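You operate a simulated robot arm through the tools that you are given. There is no shell and no other tool. Be economical: measure what you need, move in short steps, check, and stop when the job is done.

You run a simulated robot arm. Do the job below in one go: nothing can be reset, and whatever is moved stays where it is left.

Task
Clamp the panel, sand its rough edge smooth and put the block back.
Fine: lock the fence knob and clamp before you sand; the panel stays against its fence.

It is judged by the outcome, as a careful person would: the job done as asked, and still so three seconds after it is handed in. It fails if anything else is knocked over, pushed out of place, dropped, spilled or broken.

Robot
A 7-joint arm with a three-finger gripper on a trunk, on a base that drives. Base frame: it is fixed to the floor where the robot stands at the start and does not move with it; the origin is under the middle of the robot, x ahead of it, y to its left, z up. Units: m, degrees, N and s.
With the tool pointing down near the work surface it reaches from about 0.1 to 0.88 m from the robot's upright axis, wherever it stands. Its first joint turns from -166.0 to 166.0 degrees. Places, roughly: black panel [1.25, -0.25, 1]; clamp lever [0.5, 0, 1]; fence knob [0.5, -0.2, 0.8]; grey panel [0.75, -2.25, 1]; squaring jig [0.4, 0, 0.8]. Payload 2.94 kg.
Tool frame: the origin (TCP) lies between the finger pads and is the grasp point; the fingertips stand 0.03 m ahead of it; z points along the fingers, y is the line along which they close. Largest opening 0.132 m; the body of the gripper starts 0.107 m behind the TCP.
Orientation is told as [roll, pitch, yaw] about the base's x, y, z axes, in that order, counted from this pose: with the fingers straight down and closing along the base's y, the tool's x points along the base's -x, its y along +y and its z along -z.

Tools
- The arm moves only by the tool servo_tool. Its argument "plan" is a list of rows, each an object of numbers (a shift or turn left out is 0, a gripper value left out holds the last): "x", "y", "z": the shift along the base's x, y, z in m; "wx", "wy", "wz": the turn, a rotation vector about the base's x, y, z in degrees; "hand": the finger opening in m, from 0 to 0.132. In form: [{"x": .., "y": .., "z": .., "wx": .., "wy": .., "wz": .., "hand": ..}, ...]. A call has 1 to 10 rows; each row is the pose to reach, as a shift and turn from the pose commanded when the call began. Rows are played at 5 a second. More than 0.05 m and 8.6 degrees between two rows, or a gripper value outside its range, and nothing of the call is played. A pose out of reach is approached as far as the arm can. The call stops where the force on the tool passes 40 N (or 10 N more than at its start, if that is more) or the arm is blocked; 0.2 s more then pass. The fingers move at their own pace and stop on an object; they squeeze with about 45 N. The grip force told is the motor's: it shows also when the fingers shut on nothing. Time passes only in rows, and 0.2 s behind the last, so rows that repeat a pose let the fingers close. It gives the time, the measured TCP pose, the force on the tool (base axes), the opening and the grip force at its end, in the units of the frame above (readings bear some noise), with the torque about the TCP (base axes, N m) and any sound that the robot's microphone picked up.
- Cameras (640 x 400 px; columns grow to the right, rows downward): "scene" is now at [0.0349, 0.1316, 1.7445]; the picture's right is [-0.59, -0.81, 0.00], its down [-0.63, 0.46, -0.62] and it looks along [0.50, -0.37, -0.78] (base axes); focal length 261 px, centre (320, 200). "wrist" rides on the gripper at [0.072, 0.003, -0.144] in the tool frame; the picture's right is [-0.04, 1.00, 0.00], its down [-0.88, -0.04, -0.48] and it looks along [-0.47, -0.02, 0.88] (tool axes); focal length 256 px, centre (320, 200). There is no depth. A picture from a camera that has moved, and an enlarged one, comes with that camera's place and axes in the base frame and with its lens. The place of the scene camera against the robot may be out by one fixed shift of up to 0.018 m in any direction.
- get_image(camera): a new picture of that camera. The clock stands still meanwhile.
- move_column(by): slides the trunk up (or, below 0, down) by that many m; the arm and the scene camera ride with it, the base frame stays. It gives what a move gives, with no picture.
- steer(legs): drives the robot by 1 to 6 legs, each [ahead, left, turn to the left] in m, m and degrees, along the robot's own axes; the way and the turn of a leg run together, so that a leg with both is an arc; at most 1.5 m and 180 degrees a leg. The arm and the cameras ride along, it lands a little off, and it stops where it bumps. It gives what a move gives.
- turn_head(pan, tilt): turns the head with the scene camera to pan (to the left, within 143 degrees either way) and tilt (down, from -29 to 69), counted from straight ahead of the robot. It gives what a move gives.
- enlarge(camera, box): a new picture of the part [left, top, right, bottom] of that camera's present view, enlarged. The clock stands still meanwhile.
- hand_in(): hands the job in; it is judged then, once.

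Work in short steps. Places have to be worked out from the pictures, the camera data and where the tool is seen: move nearer, look again, correct. Check each grasp and each placing, and mend what went wrong. You have 120 turns and 78 pictures in all, those below and enlarged ones among them. Open the gripper and draw the arm clear of the work before you hand the job in, unless the task says otherwise; then end with one line.

The tools are called after "Emit:" as a command line: name --argument value ..., lists and objects as JSON in quotes. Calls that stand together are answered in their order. servo_tool: Moves the arm, as the interface text tells. Its arguments: {"type":"object","properties":{"plan":{"type":"array","items":{"type":"object","properties":{"x":{"type":"number"},"y":{"type":"number"},"z":{"type":"number"},"wx":{"type":"number"},"wy":{"type":"number"},"wz":{"type":"number"},"hand":{"type":"number"}}}}},"required":["plan"]} The other tools are called the same way: move_column (by) slides the trunk up or down; steer (legs) drives the base; turn_head (pan, tilt) turns the head that bears the scene camera; get_image (camera) takes a picture; enlarge (camera, box) takes an enlarged picture of a part of a camera's view; hand_in () hands the job in.

At the start:

```text
time: 0.0
tool_pos: [0.6018, -0.0292, 1.1397]
ee_rot: [-0.1, 0.0, -0.1]
contact_force: [-0.6, 0.7, -0.1]
wrist_torque: [-0.01, 0.0, 0.03]
grip_width: 0.1322
gripper_force: 0.1
trunk travel left (down, up): [-0.25, 0.29]
robot x, y, heading: [0.0006, -0.0013, -0.3]
head pan, tilt: [-36.1, 51.6]
```

scene: 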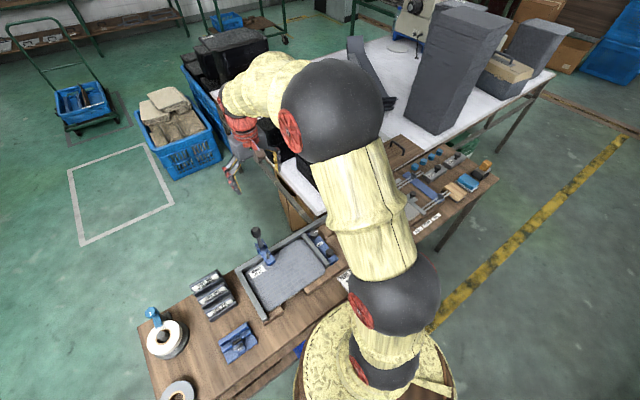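
wrist: 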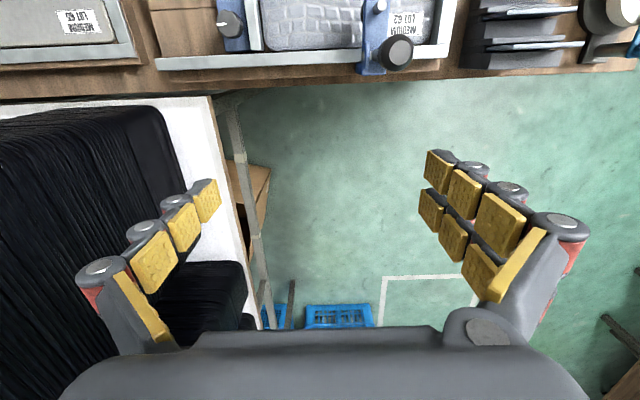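

The pictures show the jig with a panel left of the arm's foot and tools on the right. I look closer at both.

Emit:
enlarge --camera "scene" --box '[130, 200, 370, 400]'

Emit:
enlarge --camera "scene" --box '[360, 120, 520, 250]'

Emit:
enlarge --camera "wrist" --box '[0, 0, 640, 110]'

```text
2.00 times, centred on (250, 300) of scene
camera zoom: at [0.0349, 0.1316, 1.7445], right [-0.59, -0.81, 0.0], down [-0.63, 0.46, -0.62], along [0.5, -0.37, -0.78], focal length 522 px, centre (460, 0)
```

zoom: 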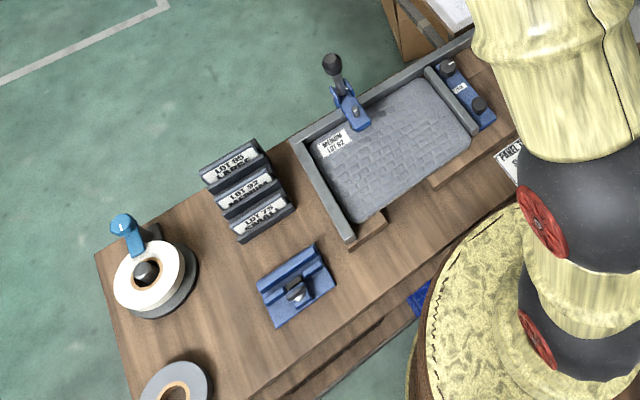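

```text
3.08 times, centred on (440, 185) of scene
camera zoom: at [0.0349, 0.1316, 1.7445], right [-0.59, -0.81, 0.0], down [-0.63, 0.46, -0.62], along [0.5, -0.37, -0.78], focal length 803 px, centre (-49, 246)
```

zoom: 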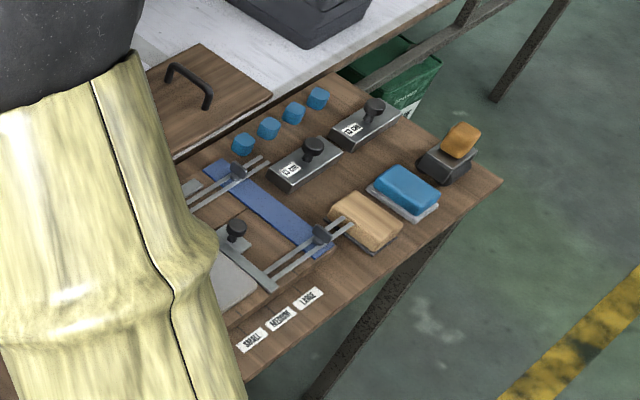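

```text
1.00 times, centred on (320, 55) of wrist (not enlarged: the box is as wide or as high as the picture)
camera zoom: at [0.5314, -0.0258, 1.2818], right [0.04, 1.0, 0.0], down [0.88, -0.04, 0.48], along [0.47, -0.02, -0.88], focal length 256 px, centre (320, 345)
```

zoom: 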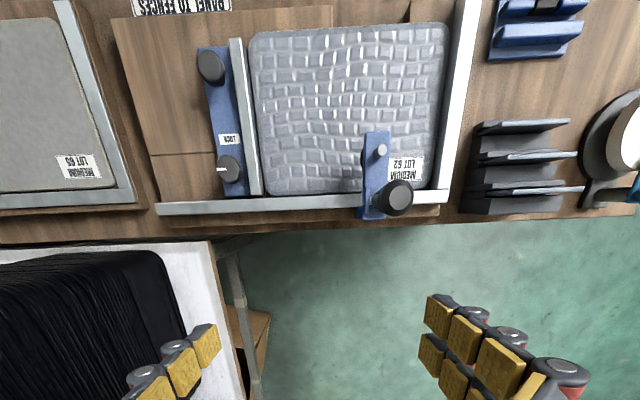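

The wrist zoom shows the jig near (0.40, 0.02), the fence carriage near y −0.16 and the clamp near (0.52, 0.05). I tilt the wrist camera straight down over the jig for a good view.

Emit:
servo_tool --plan '[{"x": -0.03, "wy": 7, "z": 0.02, "hand": 0.06}, {"x": -0.07, "wy": 14, "z": 0.04}, {"x": -0.11, "wy": 21, "z": 0.06}, {"x": -0.14, "wy": 28, "z": 0.08}, {"x": -0.14, "wy": 28, "z": 0.08}]'

Emit:
get_image --camera "wrist"

Emit:
get_image --camera "scene"

```text
time: 1.2
tool_pos: [0.4626, -0.0265, 1.2203]
ee_rot: [-0.1, 28.1, 0.0]
contact_force: [-0.1, -0.5, -0.1]
wrist_torque: [0.0, 0.02, 0.01]
grip_width: 0.0601
gripper_force: 0.1
trunk travel left (down, up): [-0.25, 0.29]
robot x, y, heading: [0.0037, 0.0006, -0.1]
head pan, tilt: [-36.1, 51.6]
```

```text
72 pictures are left
camera wrist: at [0.4679, -0.0233, 1.3799], right [0.04, 1.0, -0.02], down [1.0, -0.04, 0.01], along [0.01, -0.02, -1.0], focal length 256 px, centre (320, 200)
```

wrist: 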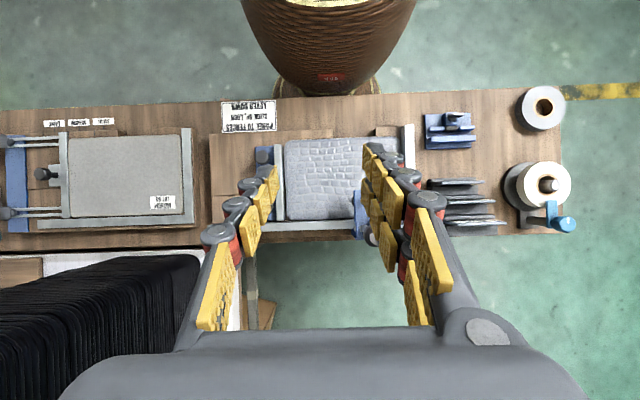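

```text
71 pictures are left
camera scene: at [0.0348, 0.1316, 1.7445], right [-0.59, -0.81, 0.0], down [-0.63, 0.46, -0.62], along [0.5, -0.37, -0.78], focal length 261 px, centre (320, 200)
```

scene: 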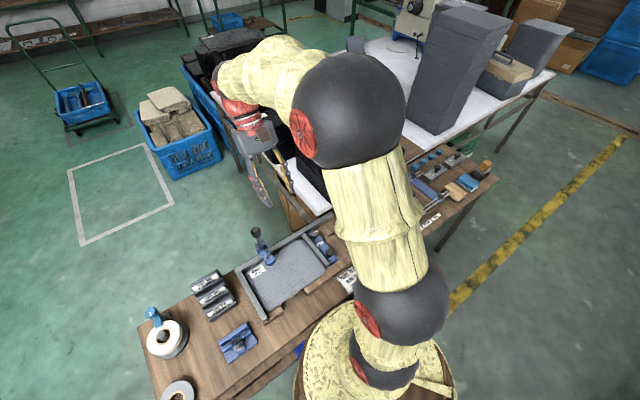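

I read the sign and the labelled pieces beside the jig.

Emit:
enlarge --camera "wrist" --box '[200, 90, 300, 152]'

Emit:
enlarge --camera "scene" --box '[180, 220, 340, 320]'

Emit:
enlarge --camera "wrist" --box '[240, 110, 440, 245]'

```text
6.40 times, centred on (250, 121) of wrist
camera zoom: at [0.4679, -0.0233, 1.3799], right [0.04, 1.0, -0.02], down [1.0, -0.04, 0.01], along [0.01, -0.02, -1.0], focal length 1638 px, centre (768, 706)
```

zoom: 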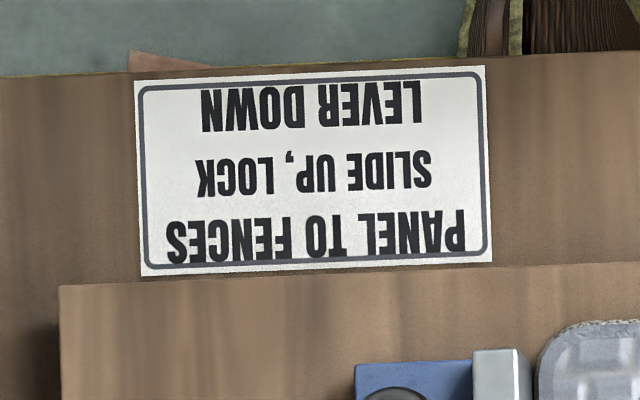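

```text
4.00 times, centred on (260, 270) of scene
camera zoom: at [0.0348, 0.1316, 1.7445], right [-0.59, -0.81, 0.0], down [-0.63, 0.46, -0.62], along [0.5, -0.37, -0.78], focal length 1044 px, centre (560, -80)
```

zoom: 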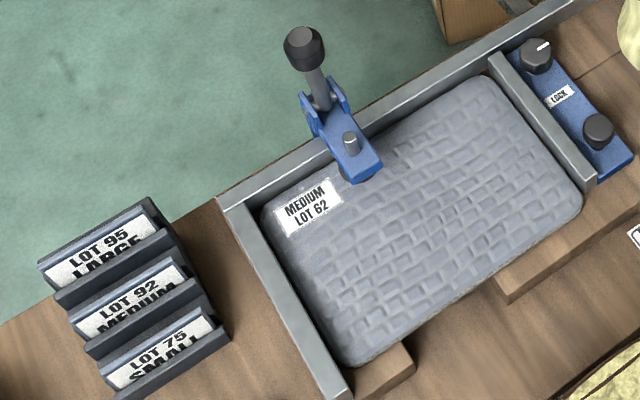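

```text
2.96 times, centred on (340, 178) of wrist
camera zoom: at [0.4679, -0.0233, 1.3799], right [0.04, 1.0, -0.02], down [1.0, -0.04, 0.01], along [0.01, -0.02, -1.0], focal length 758 px, centre (261, 267)
```

zoom: 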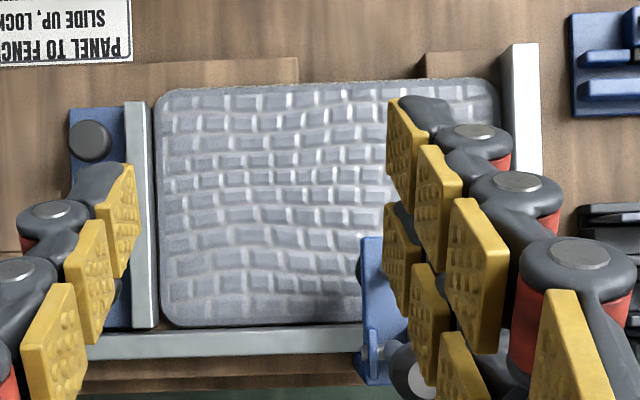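

The rule is clear: panel to fences, slide up, lock, lever down. Next the blue piece near the jig and the lock knob, enlarged.

Emit:
enlarge --camera "scene" --box '[205, 310, 275, 370]'

Emit:
enlarge --camera "scene" --box '[295, 220, 345, 270]'

Emit:
enlarge --camera "wrist" --box '[410, 90, 520, 240]'

```text
6.67 times, centred on (240, 340) of scene
camera zoom: at [0.0348, 0.1316, 1.7445], right [-0.59, -0.81, 0.0], down [-0.63, 0.46, -0.62], along [0.5, -0.37, -0.78], focal length 1740 px, centre (853, -733)
```

zoom: 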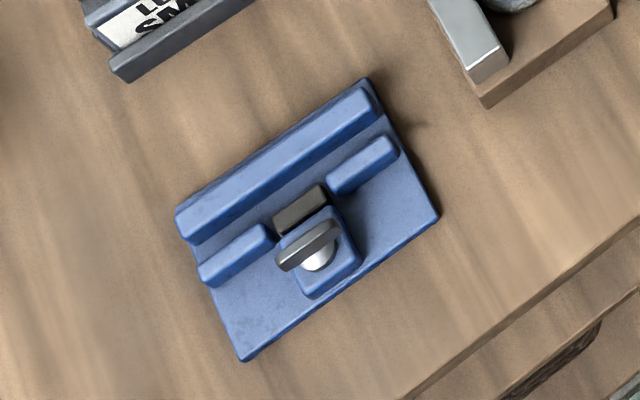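

```text
8.00 times, centred on (320, 245) of scene
camera zoom: at [0.0348, 0.1316, 1.7445], right [-0.59, -0.81, 0.0], down [-0.63, 0.46, -0.62], along [0.5, -0.37, -0.78], focal length 2088 px, centre (320, -160)
```

zoom: 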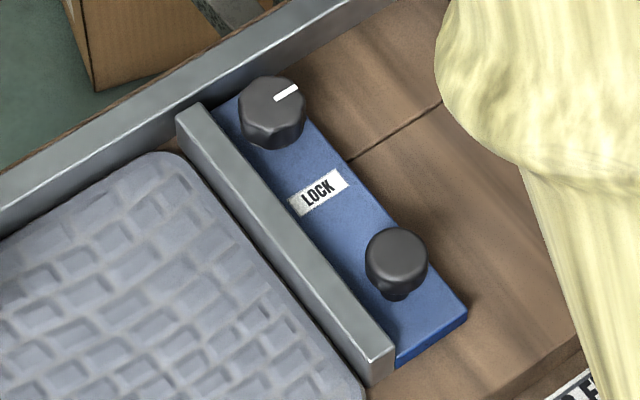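

```text
2.67 times, centred on (465, 165) of wrist
camera zoom: at [0.4679, -0.0233, 1.3799], right [0.04, 1.0, -0.02], down [1.0, -0.04, 0.01], along [0.01, -0.02, -1.0], focal length 683 px, centre (-67, 293)
```

zoom: 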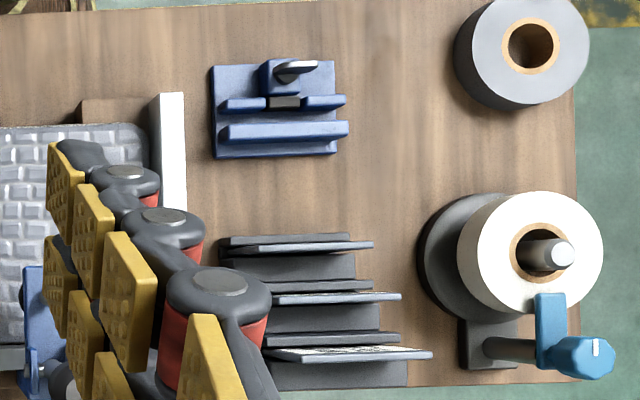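

The blue piece is not a block; sanding blocks seem to be at the right end of the bench. I go back to the upright wrist pose and enlarge on the fence, panel edges and clamp.

Emit:
servo_tool --plan '[{"x": 0.04, "wy": -7}, {"x": 0.08, "wy": -14, "z": -0.03}, {"x": 0.1, "wy": -21, "z": -0.06}, {"x": 0.12, "wy": -28, "z": -0.09}, {"x": 0.12, "wy": -28, "z": -0.09, "hand": 0.06}]'

Emit:
enlarge --camera "wrist" --box '[190, 0, 290, 80]'

Emit:
enlarge --camera "wrist" --box '[330, 0, 470, 90]'

Emit:
get_image --camera "wrist"

```text
time: 2.4
tool_pos: [0.5831, -0.0271, 1.1268]
ee_rot: [0.0, 0.1, -0.2]
contact_force: [-1.0, 0.3, -0.4]
wrist_torque: [-0.01, 0.02, 0.01]
grip_width: 0.0601
gripper_force: 0.1
trunk travel left (down, up): [-0.25, 0.29]
robot x, y, heading: [-0.0002, -0.0014, -0.1]
head pan, tilt: [-36.1, 51.6]
```

```text
5.00 times, centred on (240, 40) of wrist
camera zoom: at [0.5121, -0.0254, 1.2697], right [0.04, 1.0, 0.0], down [0.88, -0.04, 0.48], along [0.48, -0.02, -0.88], focal length 1280 px, centre (720, 1000)
```

zoom: 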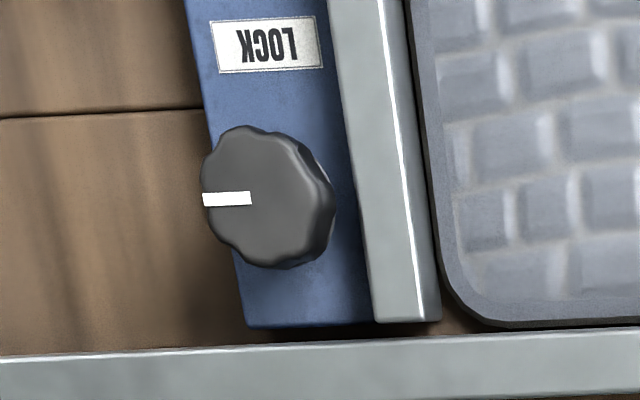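

```text
4.44 times, centred on (400, 45) of wrist
camera zoom: at [0.5121, -0.0254, 1.2697], right [0.04, 1.0, 0.0], down [0.88, -0.04, 0.48], along [0.48, -0.02, -0.88], focal length 1138 px, centre (-36, 889)
```

zoom: 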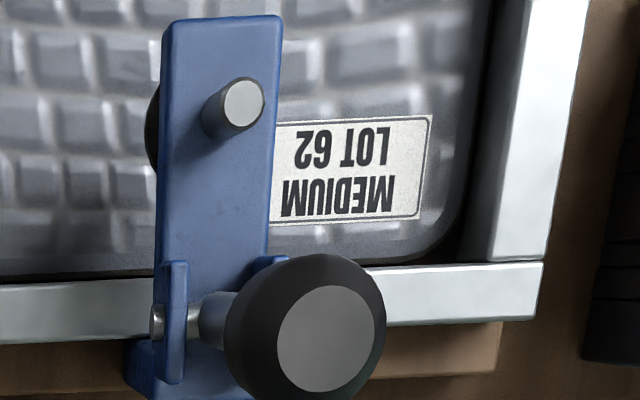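

```text
62 pictures are left
camera wrist: at [0.5121, -0.0254, 1.2697], right [0.04, 1.0, 0.0], down [0.88, -0.04, 0.48], along [0.48, -0.02, -0.88], focal length 256 px, centre (320, 200)
```

wrist: 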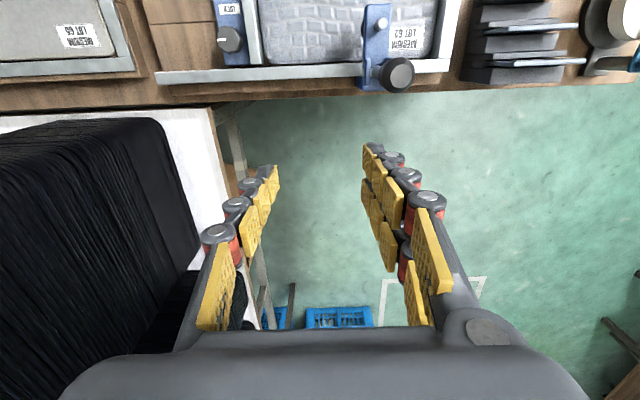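

Knob sits near (0.48, −0.15), its mark points −y while LOCK lies toward −x, so it should turn ~90° clockwise. I turn the gripper 90° so the camera looks at the carriage from the −y side and the fingers close along x.

Emit:
servo_tool --plan '[{"x": -0.01, "y": -0.015, "wz": 8}, {"x": -0.02, "y": -0.03, "wz": 16}, {"x": -0.03, "y": -0.045, "wz": 24}, {"x": -0.04, "y": -0.06, "wz": 32}, {"x": -0.05, "y": -0.075, "wz": 40}, {"x": -0.06, "y": -0.09, "wz": 48}, {"x": -0.07, "y": -0.105, "wz": 56}, {"x": -0.08, "y": -0.12, "wz": 64}, {"x": -0.09, "y": -0.12, "wz": 72}, {"x": -0.1, "y": -0.12, "wz": 80}]'

Emit:
servo_tool --plan '[{"wz": 5, "z": -0.04}, {"wz": 10, "z": -0.08}, {"wz": 10, "z": -0.12, "hand": 0.06}]'

Emit:
get_image --camera "wrist"

```text
time: 4.6
tool_pos: [0.4821, -0.1494, 1.1294]
ee_rot: [0.0, 0.1, 80.1]
contact_force: [0.3, 0.2, 0.1]
wrist_torque: [-0.01, -0.02, -0.03]
grip_width: 0.0598
gripper_force: 0.0
trunk travel left (down, up): [-0.25, 0.29]
robot x, y, heading: [-0.0001, -0.0016, -0.1]
head pan, tilt: [-36.1, 51.6]
```

```text
time: 5.4
tool_pos: [0.4823, -0.149, 1.0116]
ee_rot: [0.1, 0.0, 90.1]
contact_force: [0.3, 0.4, 0.9]
wrist_torque: [0.0, 0.04, 0.03]
grip_width: 0.06
gripper_force: 0.1
trunk travel left (down, up): [-0.25, 0.29]
robot x, y, heading: [-0.0025, 0.0006, -0.0]
head pan, tilt: [-36.1, 51.6]
```

```text
61 pictures are left
camera wrist: at [0.4794, -0.2218, 1.1524], right [-1.0, 0.04, 0.0], down [0.04, 0.88, 0.48], along [0.02, 0.47, -0.88], focal length 256 px, centre (320, 200)
```

wrist: 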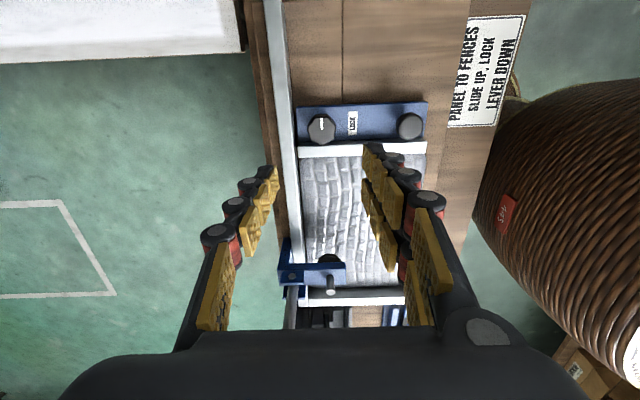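

Knobs are at about (0.481, −0.153) and (0.374, −0.151). I enlarge to judge heights and the gap to the bar.

Emit:
enlarge --camera "wrist" --box '[270, 90, 440, 200]'

```text
3.64 times, centred on (355, 145) of wrist
camera zoom: at [0.4794, -0.2218, 1.1524], right [-1.0, 0.04, 0.0], down [0.04, 0.88, 0.48], along [0.02, 0.47, -0.88], focal length 931 px, centre (193, 400)
```

zoom: 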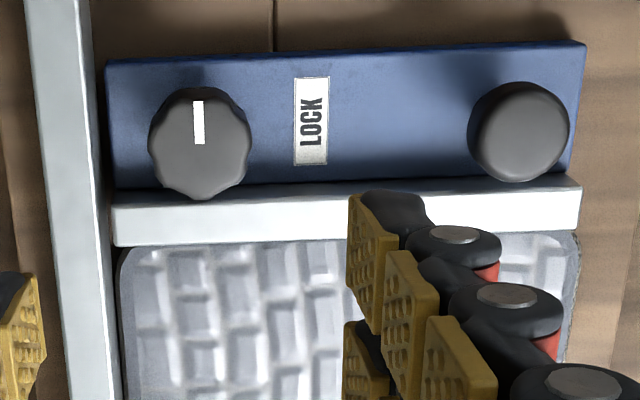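

The knob is about 33 mm wide and clear along x. I move above the plain slide knob and lower to z 0.92 for a check.

Emit:
servo_tool --plan '[{"x": -0.04, "z": -0.02}, {"x": -0.08, "z": -0.04}, {"x": -0.108, "y": -0.001, "z": -0.06}, {"x": -0.108, "y": -0.001, "z": -0.092}, {"x": -0.108, "y": -0.001, "z": -0.092}]'

Emit:
get_image --camera "wrist"

Emit:
get_image --camera "scene"

```text
time: 6.6
tool_pos: [0.3761, -0.1481, 0.9157]
ee_rot: [0.0, 0.0, 90.0]
contact_force: [-0.8, 0.1, -0.1]
wrist_torque: [0.01, 0.03, 0.03]
grip_width: 0.0602
gripper_force: 0.1
trunk travel left (down, up): [-0.25, 0.29]
robot x, y, heading: [-0.0014, 0.0018, 0.2]
head pan, tilt: [-36.1, 51.6]
```

```text
59 pictures are left
camera wrist: at [0.3735, -0.221, 1.0587], right [-1.0, 0.04, 0.0], down [0.04, 0.88, 0.48], along [0.02, 0.48, -0.88], focal length 256 px, centre (320, 200)
```

wrist: 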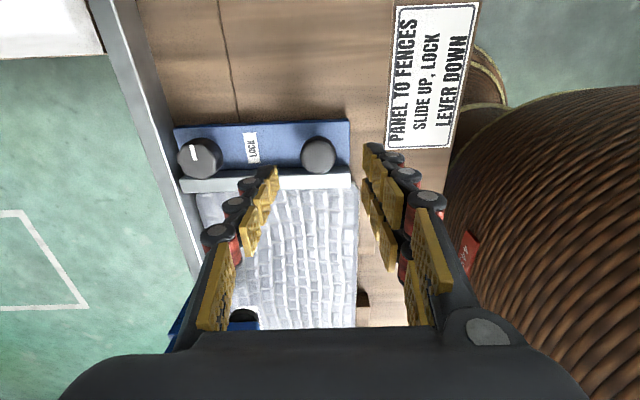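

```text
58 pictures are left
camera scene: at [0.0352, 0.1313, 1.7446], right [-0.59, -0.81, 0.0], down [-0.63, 0.46, -0.62], along [0.5, -0.37, -0.78], focal length 261 px, centre (320, 200)
```

scene: 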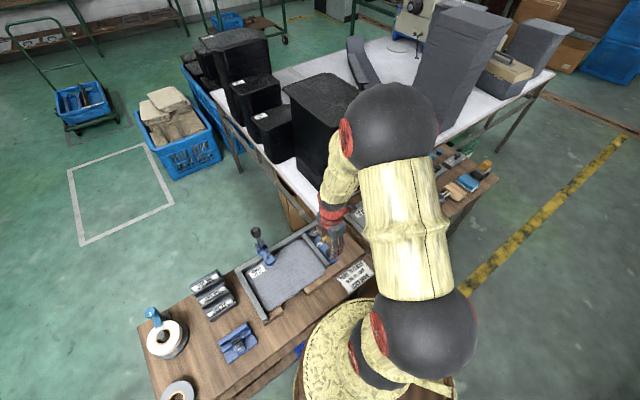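

Triangulating the two wrist views puts the knob tops at z≈0.868, y≈−0.158. I descend onto the plain knob with tips about 2 cm below its top and close.

Emit:
servo_tool --plan '[{"x": 0.001, "y": -0.01, "z": -0.02}, {"x": 0.001, "y": -0.01, "z": -0.038}, {"x": 0.001, "y": -0.01, "z": -0.038, "hand": 0.02}, {"x": 0.001, "y": -0.01, "z": -0.038, "hand": 0.02}, {"x": 0.001, "y": -0.01, "z": -0.038, "hand": 0.02}, {"x": 0.001, "y": -0.01, "z": -0.038, "hand": 0.02}]'

Emit:
get_image --camera "wrist"

```text
time: 8.0
tool_pos: [0.3779, -0.1595, 0.8796]
ee_rot: [0.0, 0.0, 90.0]
contact_force: [4.3, -0.8, -2.7]
wrist_torque: [-0.11, -0.12, -0.02]
grip_width: 0.0271
gripper_force: 31.5
trunk travel left (down, up): [-0.25, 0.29]
robot x, y, heading: [-0.0001, 0.0001, -0.0]
head pan, tilt: [-36.1, 51.6]
```

```text
57 pictures are left
camera wrist: at [0.375, -0.2314, 1.0221], right [-1.0, 0.04, 0.0], down [0.04, 0.88, 0.48], along [0.02, 0.47, -0.88], focal length 256 px, centre (320, 200)
```

wrist: 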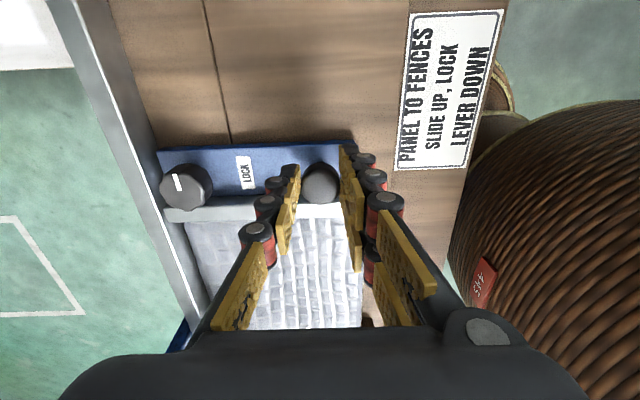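

The knob is held (27 mm). I slide it +y in small steps, watching the force.

Emit:
servo_tool --plan '[{"y": 0.001}, {"y": 0.002}, {"y": 0.003}, {"y": 0.004}, {"y": 0.004}]'

```text
time: 9.2
tool_pos: [0.3775, -0.1567, 0.8796]
ee_rot: [-0.1, 0.0, 90.1]
contact_force: [7.9, -8.2, 4.1]
wrist_torque: [-0.26, -0.19, -0.03]
grip_width: 0.0269
gripper_force: 45.2
trunk travel left (down, up): [-0.25, 0.29]
robot x, y, heading: [0.0007, 0.0002, 0.0]
head pan, tilt: [-36.1, 51.6]
```

It gave about 3 mm with an 8 N reaction. I push a bit further to see whether that is friction or the panel.

Emit:
servo_tool --plan '[{"y": 0.001}, {"y": 0.002}, {"y": 0.003}, {"y": 0.004}, {"y": 0.004}]'

Emit:
get_image --camera "wrist"

```text
time: 10.4
tool_pos: [0.3768, -0.1551, 0.8794]
ee_rot: [-0.3, 0.0, 90.0]
contact_force: [4.3, -35.0, 17.3]
wrist_torque: [-0.88, -0.14, -0.08]
grip_width: 0.0272
gripper_force: 44.6
trunk travel left (down, up): [-0.25, 0.29]
robot x, y, heading: [0.0, -0.0003, 0.1]
head pan, tilt: [-36.1, 51.6]
```

```text
56 pictures are left
camera wrist: at [0.3745, -0.2269, 1.0224], right [-1.0, 0.04, 0.0], down [0.04, 0.88, 0.48], along [0.02, 0.48, -0.88], focal length 256 px, centre (320, 200)
```

wrist: 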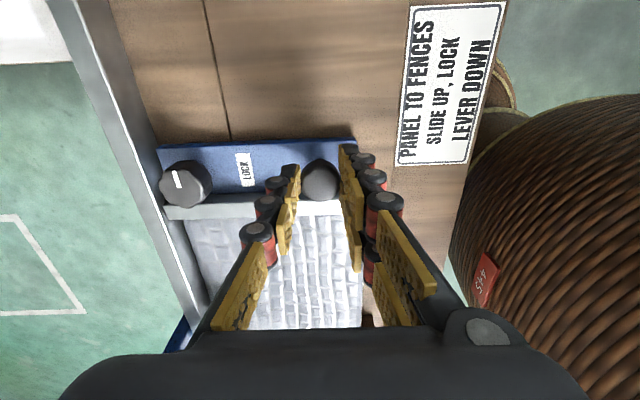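

35 N reaction: the bar is firm against the panel. I ease the push, release and rise.

Emit:
servo_tool --plan '[{"y": -0.002}, {"y": -0.0035}, {"y": -0.0035, "hand": 0.06}, {"y": -0.0035, "hand": 0.06}, {"y": -0.0035, "z": 0.03}, {"y": -0.0035, "z": 0.05}, {"x": 0.04, "y": -0.0035, "z": 0.05}, {"x": 0.08, "y": -0.0035, "z": 0.05}, {"x": 0.1, "y": -0.0035, "z": 0.05}, {"x": 0.1, "y": -0.0035, "z": 0.05}]'

Emit:
get_image --camera "wrist"

```text
time: 12.6
tool_pos: [0.4752, -0.1555, 0.9286]
ee_rot: [0.1, 0.1, 90.0]
contact_force: [0.6, 0.0, 0.4]
wrist_torque: [0.02, -0.02, 0.01]
grip_width: 0.06
gripper_force: 0.1
trunk travel left (down, up): [-0.25, 0.29]
robot x, y, heading: [-0.0023, -0.0032, 0.2]
head pan, tilt: [-36.1, 51.6]
```

```text
55 pictures are left
camera wrist: at [0.4743, -0.228, 1.0707], right [-1.0, 0.04, 0.0], down [0.04, 0.88, 0.48], along [0.02, 0.48, -0.88], focal length 256 px, centre (320, 200)
```

wrist: 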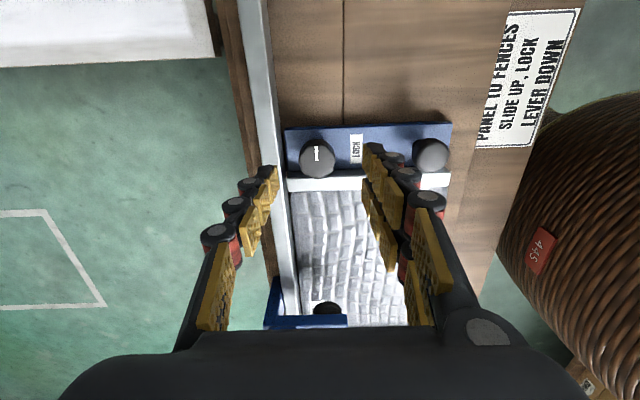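

Knob centre is at about (0.480, −0.156). I narrow the fingers to 44 mm, and descend with the tips about 13 mm below its top, staying above the fences.

Emit:
servo_tool --plan '[{"x": 0.005, "hand": 0.044}, {"x": 0.005, "hand": 0.044, "z": -0.015}, {"x": 0.005, "z": -0.03}, {"x": 0.005, "z": -0.044}, {"x": 0.005, "z": -0.044, "hand": 0.015}, {"x": 0.005, "z": -0.044}, {"x": 0.005, "z": -0.044}]'

Emit:
get_image --camera "wrist"

```text
time: 14.2
tool_pos: [0.4823, -0.1566, 0.8852]
ee_rot: [0.0, 0.0, 89.9]
contact_force: [-0.3, 0.0, -1.0]
wrist_torque: [0.0, -0.03, 0.02]
grip_width: 0.015
gripper_force: 0.0
trunk travel left (down, up): [-0.25, 0.29]
robot x, y, heading: [0.0015, -0.0035, -0.1]
head pan, tilt: [-36.1, 51.6]
```

```text
54 pictures are left
camera wrist: at [0.4794, -0.2286, 1.0278], right [-1.0, 0.04, 0.0], down [0.04, 0.88, 0.48], along [0.02, 0.48, -0.88], focal length 256 px, centre (320, 200)
```

wrist: 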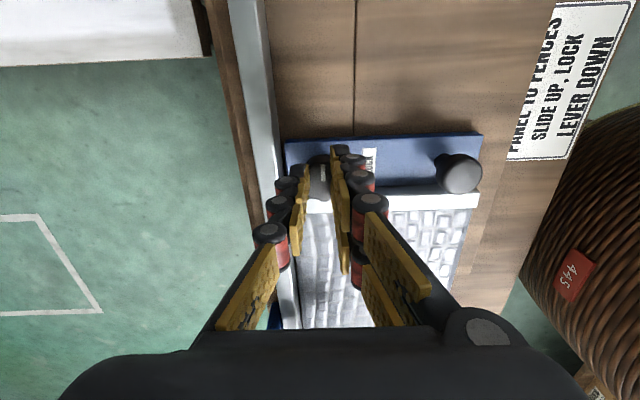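

The fingers closed on nothing, so this knob is lower than the tips (0.855). I open to 39 mm and go 14 mm lower, watching for contact with the far fence.

Emit:
servo_tool --plan '[{"x": -0.001, "hand": 0.039}, {"x": -0.001, "hand": 0.039}, {"x": -0.001, "z": -0.007}, {"x": -0.001, "z": -0.014}, {"x": -0.001, "z": -0.014, "hand": 0.015}, {"x": -0.001, "z": -0.014}, {"x": -0.001, "z": -0.014}]'

Emit:
get_image --camera "wrist"

```text
time: 15.8
tool_pos: [0.4782, -0.1553, 0.8709]
ee_rot: [0.0, 0.0, 90.0]
contact_force: [-3.7, -0.5, -2.7]
wrist_torque: [-0.1, 0.11, 0.05]
grip_width: 0.033
gripper_force: 39.8
trunk travel left (down, up): [-0.25, 0.29]
robot x, y, heading: [0.0029, 0.0004, -0.2]
head pan, tilt: [-36.1, 51.6]
```

```text
53 pictures are left
camera wrist: at [0.4772, -0.2285, 1.0136], right [-1.0, 0.04, 0.0], down [0.04, 0.88, 0.48], along [0.02, 0.48, -0.88], focal length 256 px, centre (320, 200)
```

wrist: 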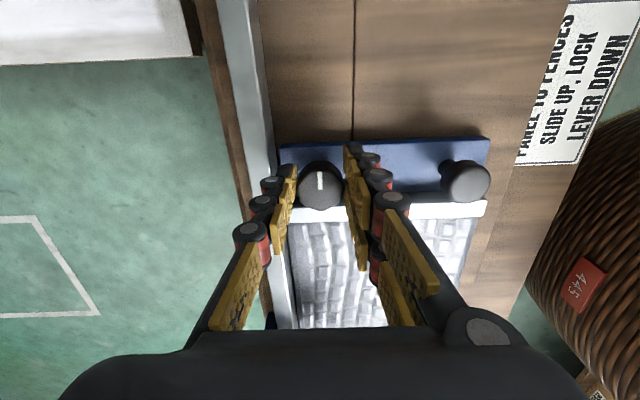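

The lock knob is held at 33 mm. I turn it clockwise, about 48° first.

Emit:
servo_tool --plan '[{"wz": -8}, {"wz": -16}, {"wz": -24}, {"wz": -32}, {"wz": -40}, {"wz": -48}, {"wz": -48}]'

Emit:
get_image --camera "wrist"

```text
time: 17.4
tool_pos: [0.4736, -0.1536, 0.8711]
ee_rot: [0.3, 0.2, 42.0]
contact_force: [-36.0, 2.5, 4.6]
wrist_torque: [0.14, 0.9, 0.19]
grip_width: 0.0325
gripper_force: 45.2
trunk travel left (down, up): [-0.25, 0.29]
robot x, y, heading: [0.0017, -0.0002, 0.1]
head pan, tilt: [-36.1, 51.6]
```

```text
52 pictures are left
camera wrist: at [0.4203, -0.2005, 1.0138], right [-0.64, 0.77, 0.01], down [0.68, 0.56, 0.47], along [0.36, 0.3, -0.88], focal length 256 px, centre (320, 200)
```

wrist: 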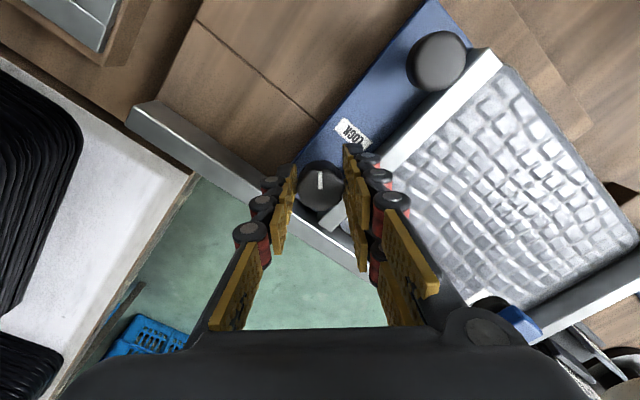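

The knob turned with the gripper (mark still in line), but a finger is pressing the far fence (−36 N in x). I shift −x 7 mm to relieve it and see.

Emit:
servo_tool --plan '[{"x": -0.003}, {"x": -0.006}, {"x": -0.007}]'

```text
time: 18.2
tool_pos: [0.4743, -0.1552, 0.8711]
ee_rot: [-0.1, -0.1, 42.0]
contact_force: [-7.7, 1.6, -20.8]
wrist_torque: [0.03, 0.15, 0.04]
grip_width: 0.0327
gripper_force: 44.1
trunk travel left (down, up): [-0.25, 0.29]
robot x, y, heading: [-0.0025, 0.0023, -0.3]
head pan, tilt: [-36.1, 51.6]
```

Relieved in x. I continue the turn in the same sense.

Emit:
servo_tool --plan '[{"wz": -7}, {"wz": -14}, {"wz": -21}, {"wz": -28}, {"wz": -35}, {"wz": -42}, {"wz": -42}]'

Emit:
get_image --camera "wrist"

```text
time: 19.8
tool_pos: [0.4719, -0.1564, 0.8713]
ee_rot: [0.0, -0.1, -0.1]
contact_force: [-7.7, 4.6, -2.7]
wrist_torque: [0.11, 0.81, 0.36]
grip_width: 0.0326
gripper_force: 44.9
trunk travel left (down, up): [-0.25, 0.29]
robot x, y, heading: [0.003, 0.0011, 0.1]
head pan, tilt: [-36.1, 51.6]
```

```text
51 pictures are left
camera wrist: at [0.4012, -0.1524, 1.0138], right [0.04, 1.0, 0.0], down [0.88, -0.04, 0.48], along [0.48, -0.02, -0.88], focal length 256 px, centre (320, 200)
```

wrist: 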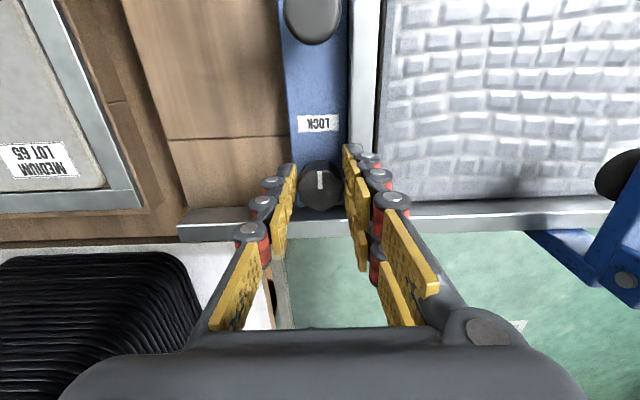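

The mark now points to LOCK. I give a few degrees more to feel for the end stop.

Emit:
servo_tool --plan '[{"wz": -5}, {"wz": -10}, {"wz": -10}]'

```text
time: 20.6
tool_pos: [0.4734, -0.1542, 0.8729]
ee_rot: [0.0, -0.1, -9.9]
contact_force: [1.5, -0.5, -5.3]
wrist_torque: [-0.14, -0.34, 0.6]
grip_width: 0.0324
gripper_force: 44.8
trunk travel left (down, up): [-0.25, 0.29]
robot x, y, heading: [-0.0012, -0.0009, 0.1]
head pan, tilt: [-36.1, 51.6]
```

Torque rose to 0.6 N m, so the knob is at its stop. I release and rise, then look.

Emit:
servo_tool --plan '[{"wz": 3, "hand": 0.042}, {"wz": 3, "hand": 0.042}, {"wz": 3, "z": 0.03}, {"wz": 3, "z": 0.07}, {"wz": 3, "z": 0.11}, {"wz": 3, "x": 0.03, "z": 0.13}, {"wz": 10, "x": 0.07, "z": 0.13}, {"wz": 10, "x": 0.08, "y": 0.04, "z": 0.13}, {"wz": 10, "x": 0.08, "y": 0.08, "z": 0.13}, {"wz": 10, "x": 0.08, "y": 0.08, "z": 0.13}]'

Emit:
enlarge --camera "wrist" --box '[160, 0, 320, 110]'

Emit:
get_image --camera "wrist"

```text
time: 22.8
tool_pos: [0.5523, -0.074, 1.0011]
ee_rot: [0.0, -0.1, 0.1]
contact_force: [0.7, 0.1, -0.1]
wrist_torque: [0.03, 0.01, 0.02]
grip_width: 0.0419
gripper_force: 0.0
trunk travel left (down, up): [-0.25, 0.29]
robot x, y, heading: [0.0033, -0.0001, -0.0]
head pan, tilt: [-36.1, 51.6]
```

```text
3.64 times, centred on (240, 55) of wrist
camera zoom: at [0.4815, -0.0711, 1.1441], right [0.04, 1.0, 0.0], down [0.88, -0.04, 0.48], along [0.47, -0.02, -0.88], focal length 931 px, centre (611, 727)
```

zoom: 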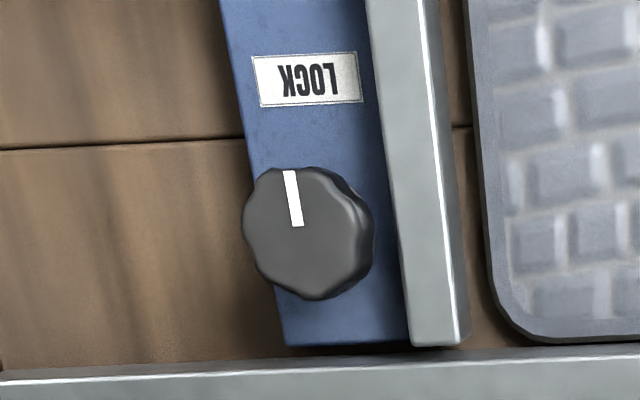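

```text
49 pictures are left
camera wrist: at [0.4815, -0.0711, 1.1441], right [0.04, 1.0, 0.0], down [0.88, -0.04, 0.48], along [0.47, -0.02, -0.88], focal length 256 px, centre (320, 200)
```

wrist: 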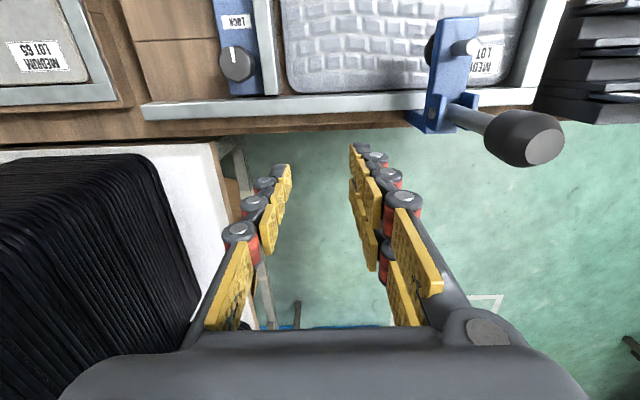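

The mark is at LOCK, but the gap between bar and panel looks wider than I'd like. I go back to the exact earlier viewpoint to compare directly.

Emit:
servo_tool --plan '[{"x": 0.01, "y": 0.015, "z": 0.04}, {"x": 0.02, "y": 0.03, "z": 0.08}, {"x": 0.031, "y": 0.047, "z": 0.126}, {"x": 0.031, "y": 0.047, "z": 0.126}]'

Emit:
enlarge --camera "wrist" --box '[190, 0, 290, 80]'

Emit:
enlarge --camera "wrist" --box '[330, 0, 470, 90]'

```text
refused: row 3 steps farther than a row can; nothing moved
```

```text
5.00 times, centred on (240, 40) of wrist
camera zoom: at [0.4815, -0.0711, 1.1441], right [0.04, 1.0, 0.0], down [0.88, -0.04, 0.48], along [0.47, -0.02, -0.88], focal length 1280 px, centre (720, 1000)
```

zoom: 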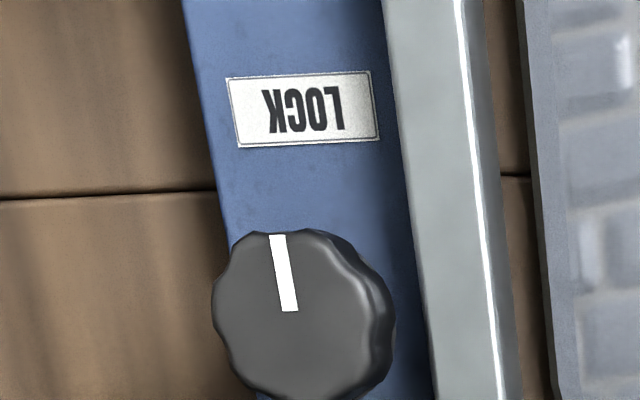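

```text
4.44 times, centred on (400, 45) of wrist
camera zoom: at [0.4815, -0.0711, 1.1441], right [0.04, 1.0, 0.0], down [0.88, -0.04, 0.48], along [0.47, -0.02, -0.88], focal length 1138 px, centre (-36, 889)
```

zoom: 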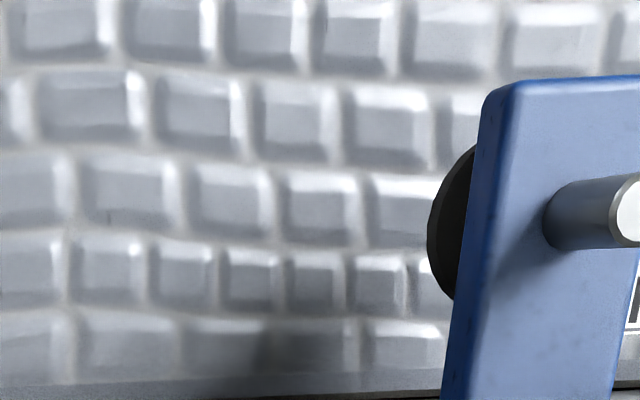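

Now there is a clear gap (~8 mm) beside the bar. I look at the left fence side to see how the panel lies.

Emit:
servo_tool --plan '[{"x": 0.01, "y": 0.025, "z": 0.03}, {"x": 0.02, "y": 0.045, "z": 0.06}, {"x": 0.03, "y": 0.07, "z": 0.09}, {"x": 0.03, "y": 0.1, "z": 0.12}, {"x": 0.03, "y": 0.1, "z": 0.126}]'

Emit:
enlarge --camera "wrist" --box '[160, -20, 460, 110]'

```text
time: 24.0
tool_pos: [0.581, 0.0257, 1.1271]
ee_rot: [0.1, 0.0, -0.1]
contact_force: [-0.2, -0.2, -0.2]
wrist_torque: [-0.01, -0.01, 0.0]
grip_width: 0.042
gripper_force: 0.2
trunk travel left (down, up): [-0.25, 0.29]
robot x, y, heading: [0.0029, -0.0025, -0.1]
head pan, tilt: [-36.1, 51.6]
```

```text
refused: -20 is not a number from 0 to 400
```

Emit:
enlarge --camera "wrist" --box '[130, 0, 420, 100]'

```text
2.21 times, centred on (275, 50) of wrist
camera zoom: at [0.5098, 0.0285, 1.2701], right [0.04, 1.0, 0.0], down [0.88, -0.04, 0.48], along [0.47, -0.02, -0.88], focal length 565 px, centre (419, 531)
```

zoom: 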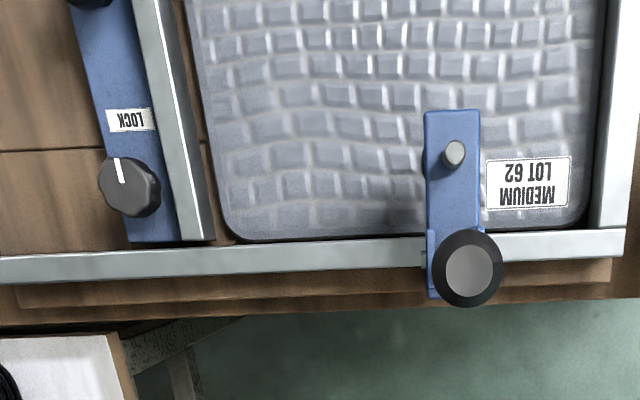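

There is a gap at the bar while the panel seems against the left fence, so I redo it: unlock, push the carriage up firmly, and relock while holding the push. Moving over the lock knob again.

Emit:
servo_tool --plan '[{"x": -0.02, "y": -0.04}, {"x": -0.04, "y": -0.08}, {"x": -0.06, "y": -0.12}, {"x": -0.09, "y": -0.15, "z": -0.02}, {"x": -0.105, "y": -0.18, "z": -0.05}, {"x": -0.105, "y": -0.181, "z": -0.1}, {"x": -0.105, "y": -0.181, "z": -0.15}, {"x": -0.105, "y": -0.181, "z": -0.19, "hand": 0.042}, {"x": -0.105, "y": -0.181, "z": -0.19}]'

Emit:
get_image --camera "wrist"

```text
time: 26.0
tool_pos: [0.4785, -0.1555, 0.9369]
ee_rot: [-0.1, 0.0, 0.0]
contact_force: [1.3, -0.4, 0.2]
wrist_torque: [-0.03, -0.02, 0.01]
grip_width: 0.042
gripper_force: 0.0
trunk travel left (down, up): [-0.25, 0.29]
robot x, y, heading: [0.0017, -0.0026, -0.0]
head pan, tilt: [-36.1, 51.6]
```

```text
45 pictures are left
camera wrist: at [0.4078, -0.1516, 1.0796], right [0.04, 1.0, 0.0], down [0.88, -0.04, 0.48], along [0.48, -0.02, -0.88], focal length 256 px, centre (320, 200)
```

wrist: 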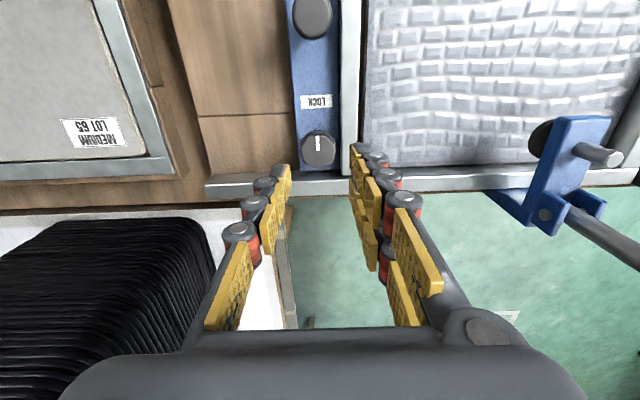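

Knob centre is (0.478, −0.156), right below. I descend and grip.

Emit:
servo_tool --plan '[{"x": -0.002, "z": -0.03}, {"x": -0.002, "z": -0.055}, {"x": -0.002, "z": -0.066}, {"x": -0.002, "z": -0.066, "hand": 0.015}, {"x": -0.002, "z": -0.066}, {"x": -0.002, "z": -0.066}]'

```text
time: 27.4
tool_pos: [0.4762, -0.1547, 0.8723]
ee_rot: [-0.1, 0.0, -0.1]
contact_force: [0.8, -2.9, -4.6]
wrist_torque: [-0.16, -0.62, 0.01]
grip_width: 0.0324
gripper_force: 38.2
trunk travel left (down, up): [-0.25, 0.29]
robot x, y, heading: [0.0018, -0.0008, 0.0]
head pan, tilt: [-36.1, 51.6]
```

Held. First I test the lock by a gentle +y push.

Emit:
servo_tool --plan '[{"y": 0.001}, {"y": 0.002}, {"y": 0.003}, {"y": 0.003}]'

```text
time: 28.4
tool_pos: [0.4768, -0.1527, 0.8723]
ee_rot: [0.1, -0.1, -0.1]
contact_force: [5.4, -6.2, -0.2]
wrist_torque: [-0.14, -0.25, 0.01]
grip_width: 0.0324
gripper_force: 45.6
trunk travel left (down, up): [-0.25, 0.29]
robot x, y, heading: [0.0032, 0.0023, -0.0]
head pan, tilt: [-36.1, 51.6]
```

It still moves easily, so it is not locked or has play. I push on until it firms up.

Emit:
servo_tool --plan '[{"y": 0.001}, {"y": 0.002}, {"y": 0.003}, {"y": 0.004}, {"y": 0.004}]'

Emit:
get_image --camera "wrist"

```text
time: 29.6
tool_pos: [0.477, -0.1493, 0.8718]
ee_rot: [0.0, -0.1, 0.0]
contact_force: [11.9, -3.4, 6.1]
wrist_torque: [-0.1, -0.52, -0.06]
grip_width: 0.0325
gripper_force: 44.8
trunk travel left (down, up): [-0.25, 0.29]
robot x, y, heading: [-0.0017, 0.0023, -0.0]
head pan, tilt: [-36.1, 51.6]
```

```text
44 pictures are left
camera wrist: at [0.4053, -0.1469, 1.014], right [0.04, 1.0, 0.0], down [0.88, -0.04, 0.48], along [0.48, -0.02, -0.88], focal length 256 px, centre (320, 200)
```

wrist: 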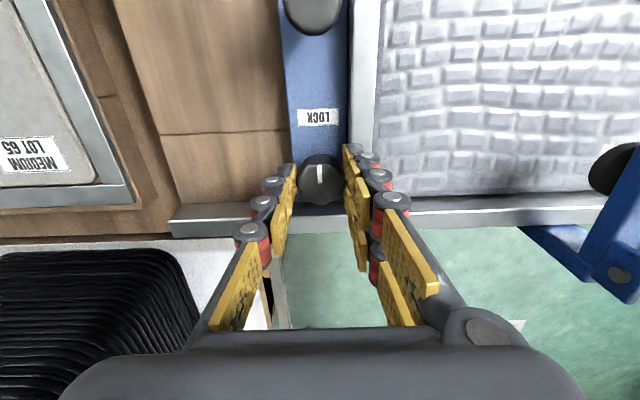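

The carriage slides freely even with the mark at LOCK; so it still must be turned more. First I continue sliding up to the panel.

Emit:
servo_tool --plan '[{"y": 0.001}, {"y": 0.002}, {"y": 0.003}, {"y": 0.004}, {"y": 0.005}, {"y": 0.005}]'

```text
time: 30.8
tool_pos: [0.4767, -0.1488, 0.8721]
ee_rot: [0.0, -0.1, -0.3]
contact_force: [0.4, -10.8, -2.4]
wrist_torque: [-0.72, 0.23, -0.03]
grip_width: 0.0323
gripper_force: 45.5
trunk travel left (down, up): [-0.25, 0.29]
robot x, y, heading: [0.0009, 0.0008, -0.2]
head pan, tilt: [-36.1, 51.6]
stopped in row 6: the force on the tool passed its limit at 41 N (the readings are from after the stop); the commanded pose is now the measured one
```

Contact with the panel reached (41 N) at y −0.149. Now I turn the knob further clockwise to see whether it tightens.

Emit:
servo_tool --plan '[{"y": 0.001, "wz": -6}, {"y": 0.001, "wz": -12}, {"y": 0.001, "wz": -18}, {"y": 0.001, "wz": -18}]'

Emit:
get_image --camera "wrist"

```text
time: 31.8
tool_pos: [0.4782, -0.1479, 0.8724]
ee_rot: [0.0, -0.3, -18.2]
contact_force: [7.6, -27.1, -0.9]
wrist_torque: [-0.86, -0.23, 0.49]
grip_width: 0.0323
gripper_force: 45.4
trunk travel left (down, up): [-0.25, 0.29]
robot x, y, heading: [0.0028, 0.0021, -0.0]
head pan, tilt: [-36.1, 51.6]
```

```text
43 pictures are left
camera wrist: at [0.4109, -0.123, 1.0144], right [0.35, 0.94, 0.0], down [0.82, -0.31, 0.48], along [0.45, -0.17, -0.88], focal length 256 px, centre (320, 200)
```

wrist: 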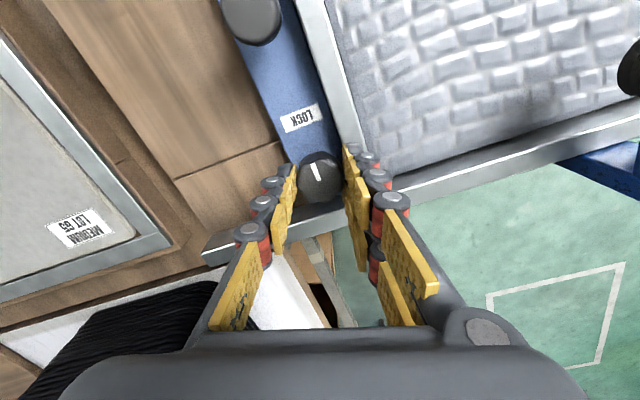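

The mark stayed on LOCK while the gripper slipped round it: that is the hard stop. I now test the lock with a −y pull.

Emit:
servo_tool --plan '[{"y": -0.002}, {"y": -0.004}, {"y": -0.005}, {"y": -0.006}, {"y": -0.006}]'

```text
time: 33.0
tool_pos: [0.4795, -0.1521, 0.873]
ee_rot: [-0.2, -0.2, -18.1]
contact_force: [21.6, 10.6, 7.1]
wrist_torque: [0.47, -0.51, 0.16]
grip_width: 0.032
gripper_force: 45.0
trunk travel left (down, up): [-0.25, 0.29]
robot x, y, heading: [-0.0029, 0.0003, -0.2]
head pan, tilt: [-36.1, 51.6]
```

The tool moved 4 mm under ~10 N. I check in a picture whether the carriage itself moved off the panel.

Emit:
enlarge --camera "wrist" --box '[180, 0, 440, 250]'

```text
1.60 times, centred on (310, 125) of wrist
camera zoom: at [0.4112, -0.1255, 1.0145], right [0.35, 0.94, 0.0], down [0.82, -0.31, 0.48], along [0.45, -0.17, -0.88], focal length 410 px, centre (336, 320)
```

zoom: 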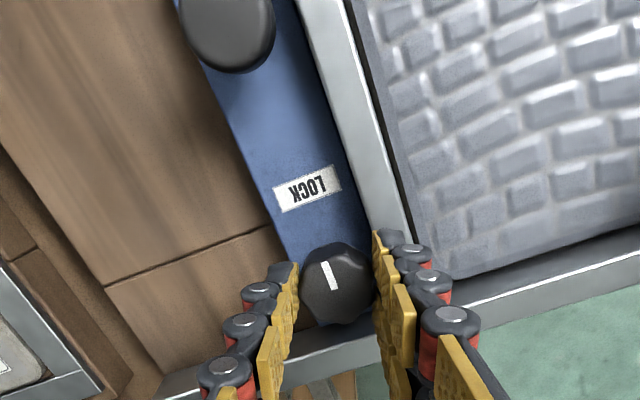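

The carriage did follow, so it is not locked at this stop; perhaps locking is the other sense. I turn the knob counter-clockwise, watching torque and sound.

Emit:
servo_tool --plan '[{"x": -0.002, "y": 0.002, "wz": 8}, {"x": -0.003, "y": 0.002, "wz": 16}, {"x": -0.004, "y": 0.002, "wz": 24}, {"x": -0.005, "y": 0.002, "wz": 32}, {"x": -0.005, "y": 0.002, "wz": 40}, {"x": -0.005, "y": 0.002, "wz": 48}, {"x": -0.005, "y": 0.002, "wz": 56}, {"x": -0.005, "y": 0.002, "wz": 64}, {"x": -0.005, "y": 0.002, "wz": 72}, {"x": -0.005, "y": 0.002, "wz": 80}]'

Emit:
servo_tool --plan '[{"wz": 7}, {"wz": 14}, {"wz": 21}, {"wz": 28}, {"wz": 35}, {"wz": 42}]'

Emit:
get_image --camera "wrist"

```text
time: 34.1
tool_pos: [0.4767, -0.1513, 0.8735]
ee_rot: [-0.4, -0.6, 13.2]
contact_force: [10.2, -0.5, -16.5]
wrist_torque: [0.11, -1.33, 0.01]
grip_width: 0.0321
gripper_force: 44.6
trunk travel left (down, up): [-0.25, 0.29]
robot x, y, heading: [-0.0024, -0.0001, -0.4]
head pan, tilt: [-36.1, 51.6]
stopped in row 5: the force on the tool passed its limit at 41 N (the readings are from after the stop); the commanded pose is now the measured one
```

```text
time: 35.5
tool_pos: [0.478, -0.1515, 0.8736]
ee_rot: [-0.2, -0.5, 55.3]
contact_force: [19.3, 0.7, -25.3]
wrist_torque: [-0.05, -0.52, -0.06]
grip_width: 0.0325
gripper_force: 44.8
trunk travel left (down, up): [-0.25, 0.29]
robot x, y, heading: [-0.0004, -0.0004, -0.2]
head pan, tilt: [-36.1, 51.6]
```

```text
41 pictures are left
camera wrist: at [0.4343, -0.2102, 1.0143], right [-0.8, 0.6, 0.0], down [0.53, 0.7, 0.48], along [0.3, 0.38, -0.88], focal length 256 px, centre (320, 200)
```

wrist: 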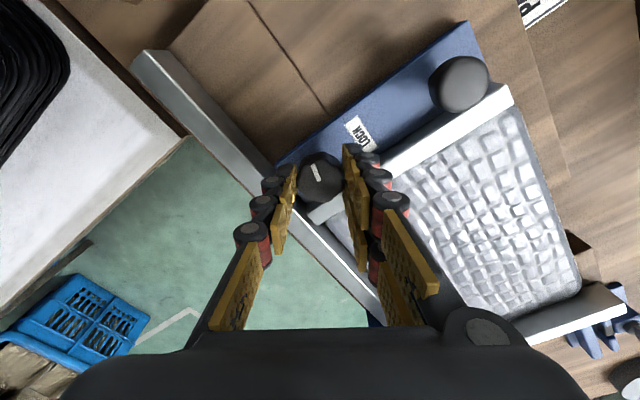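

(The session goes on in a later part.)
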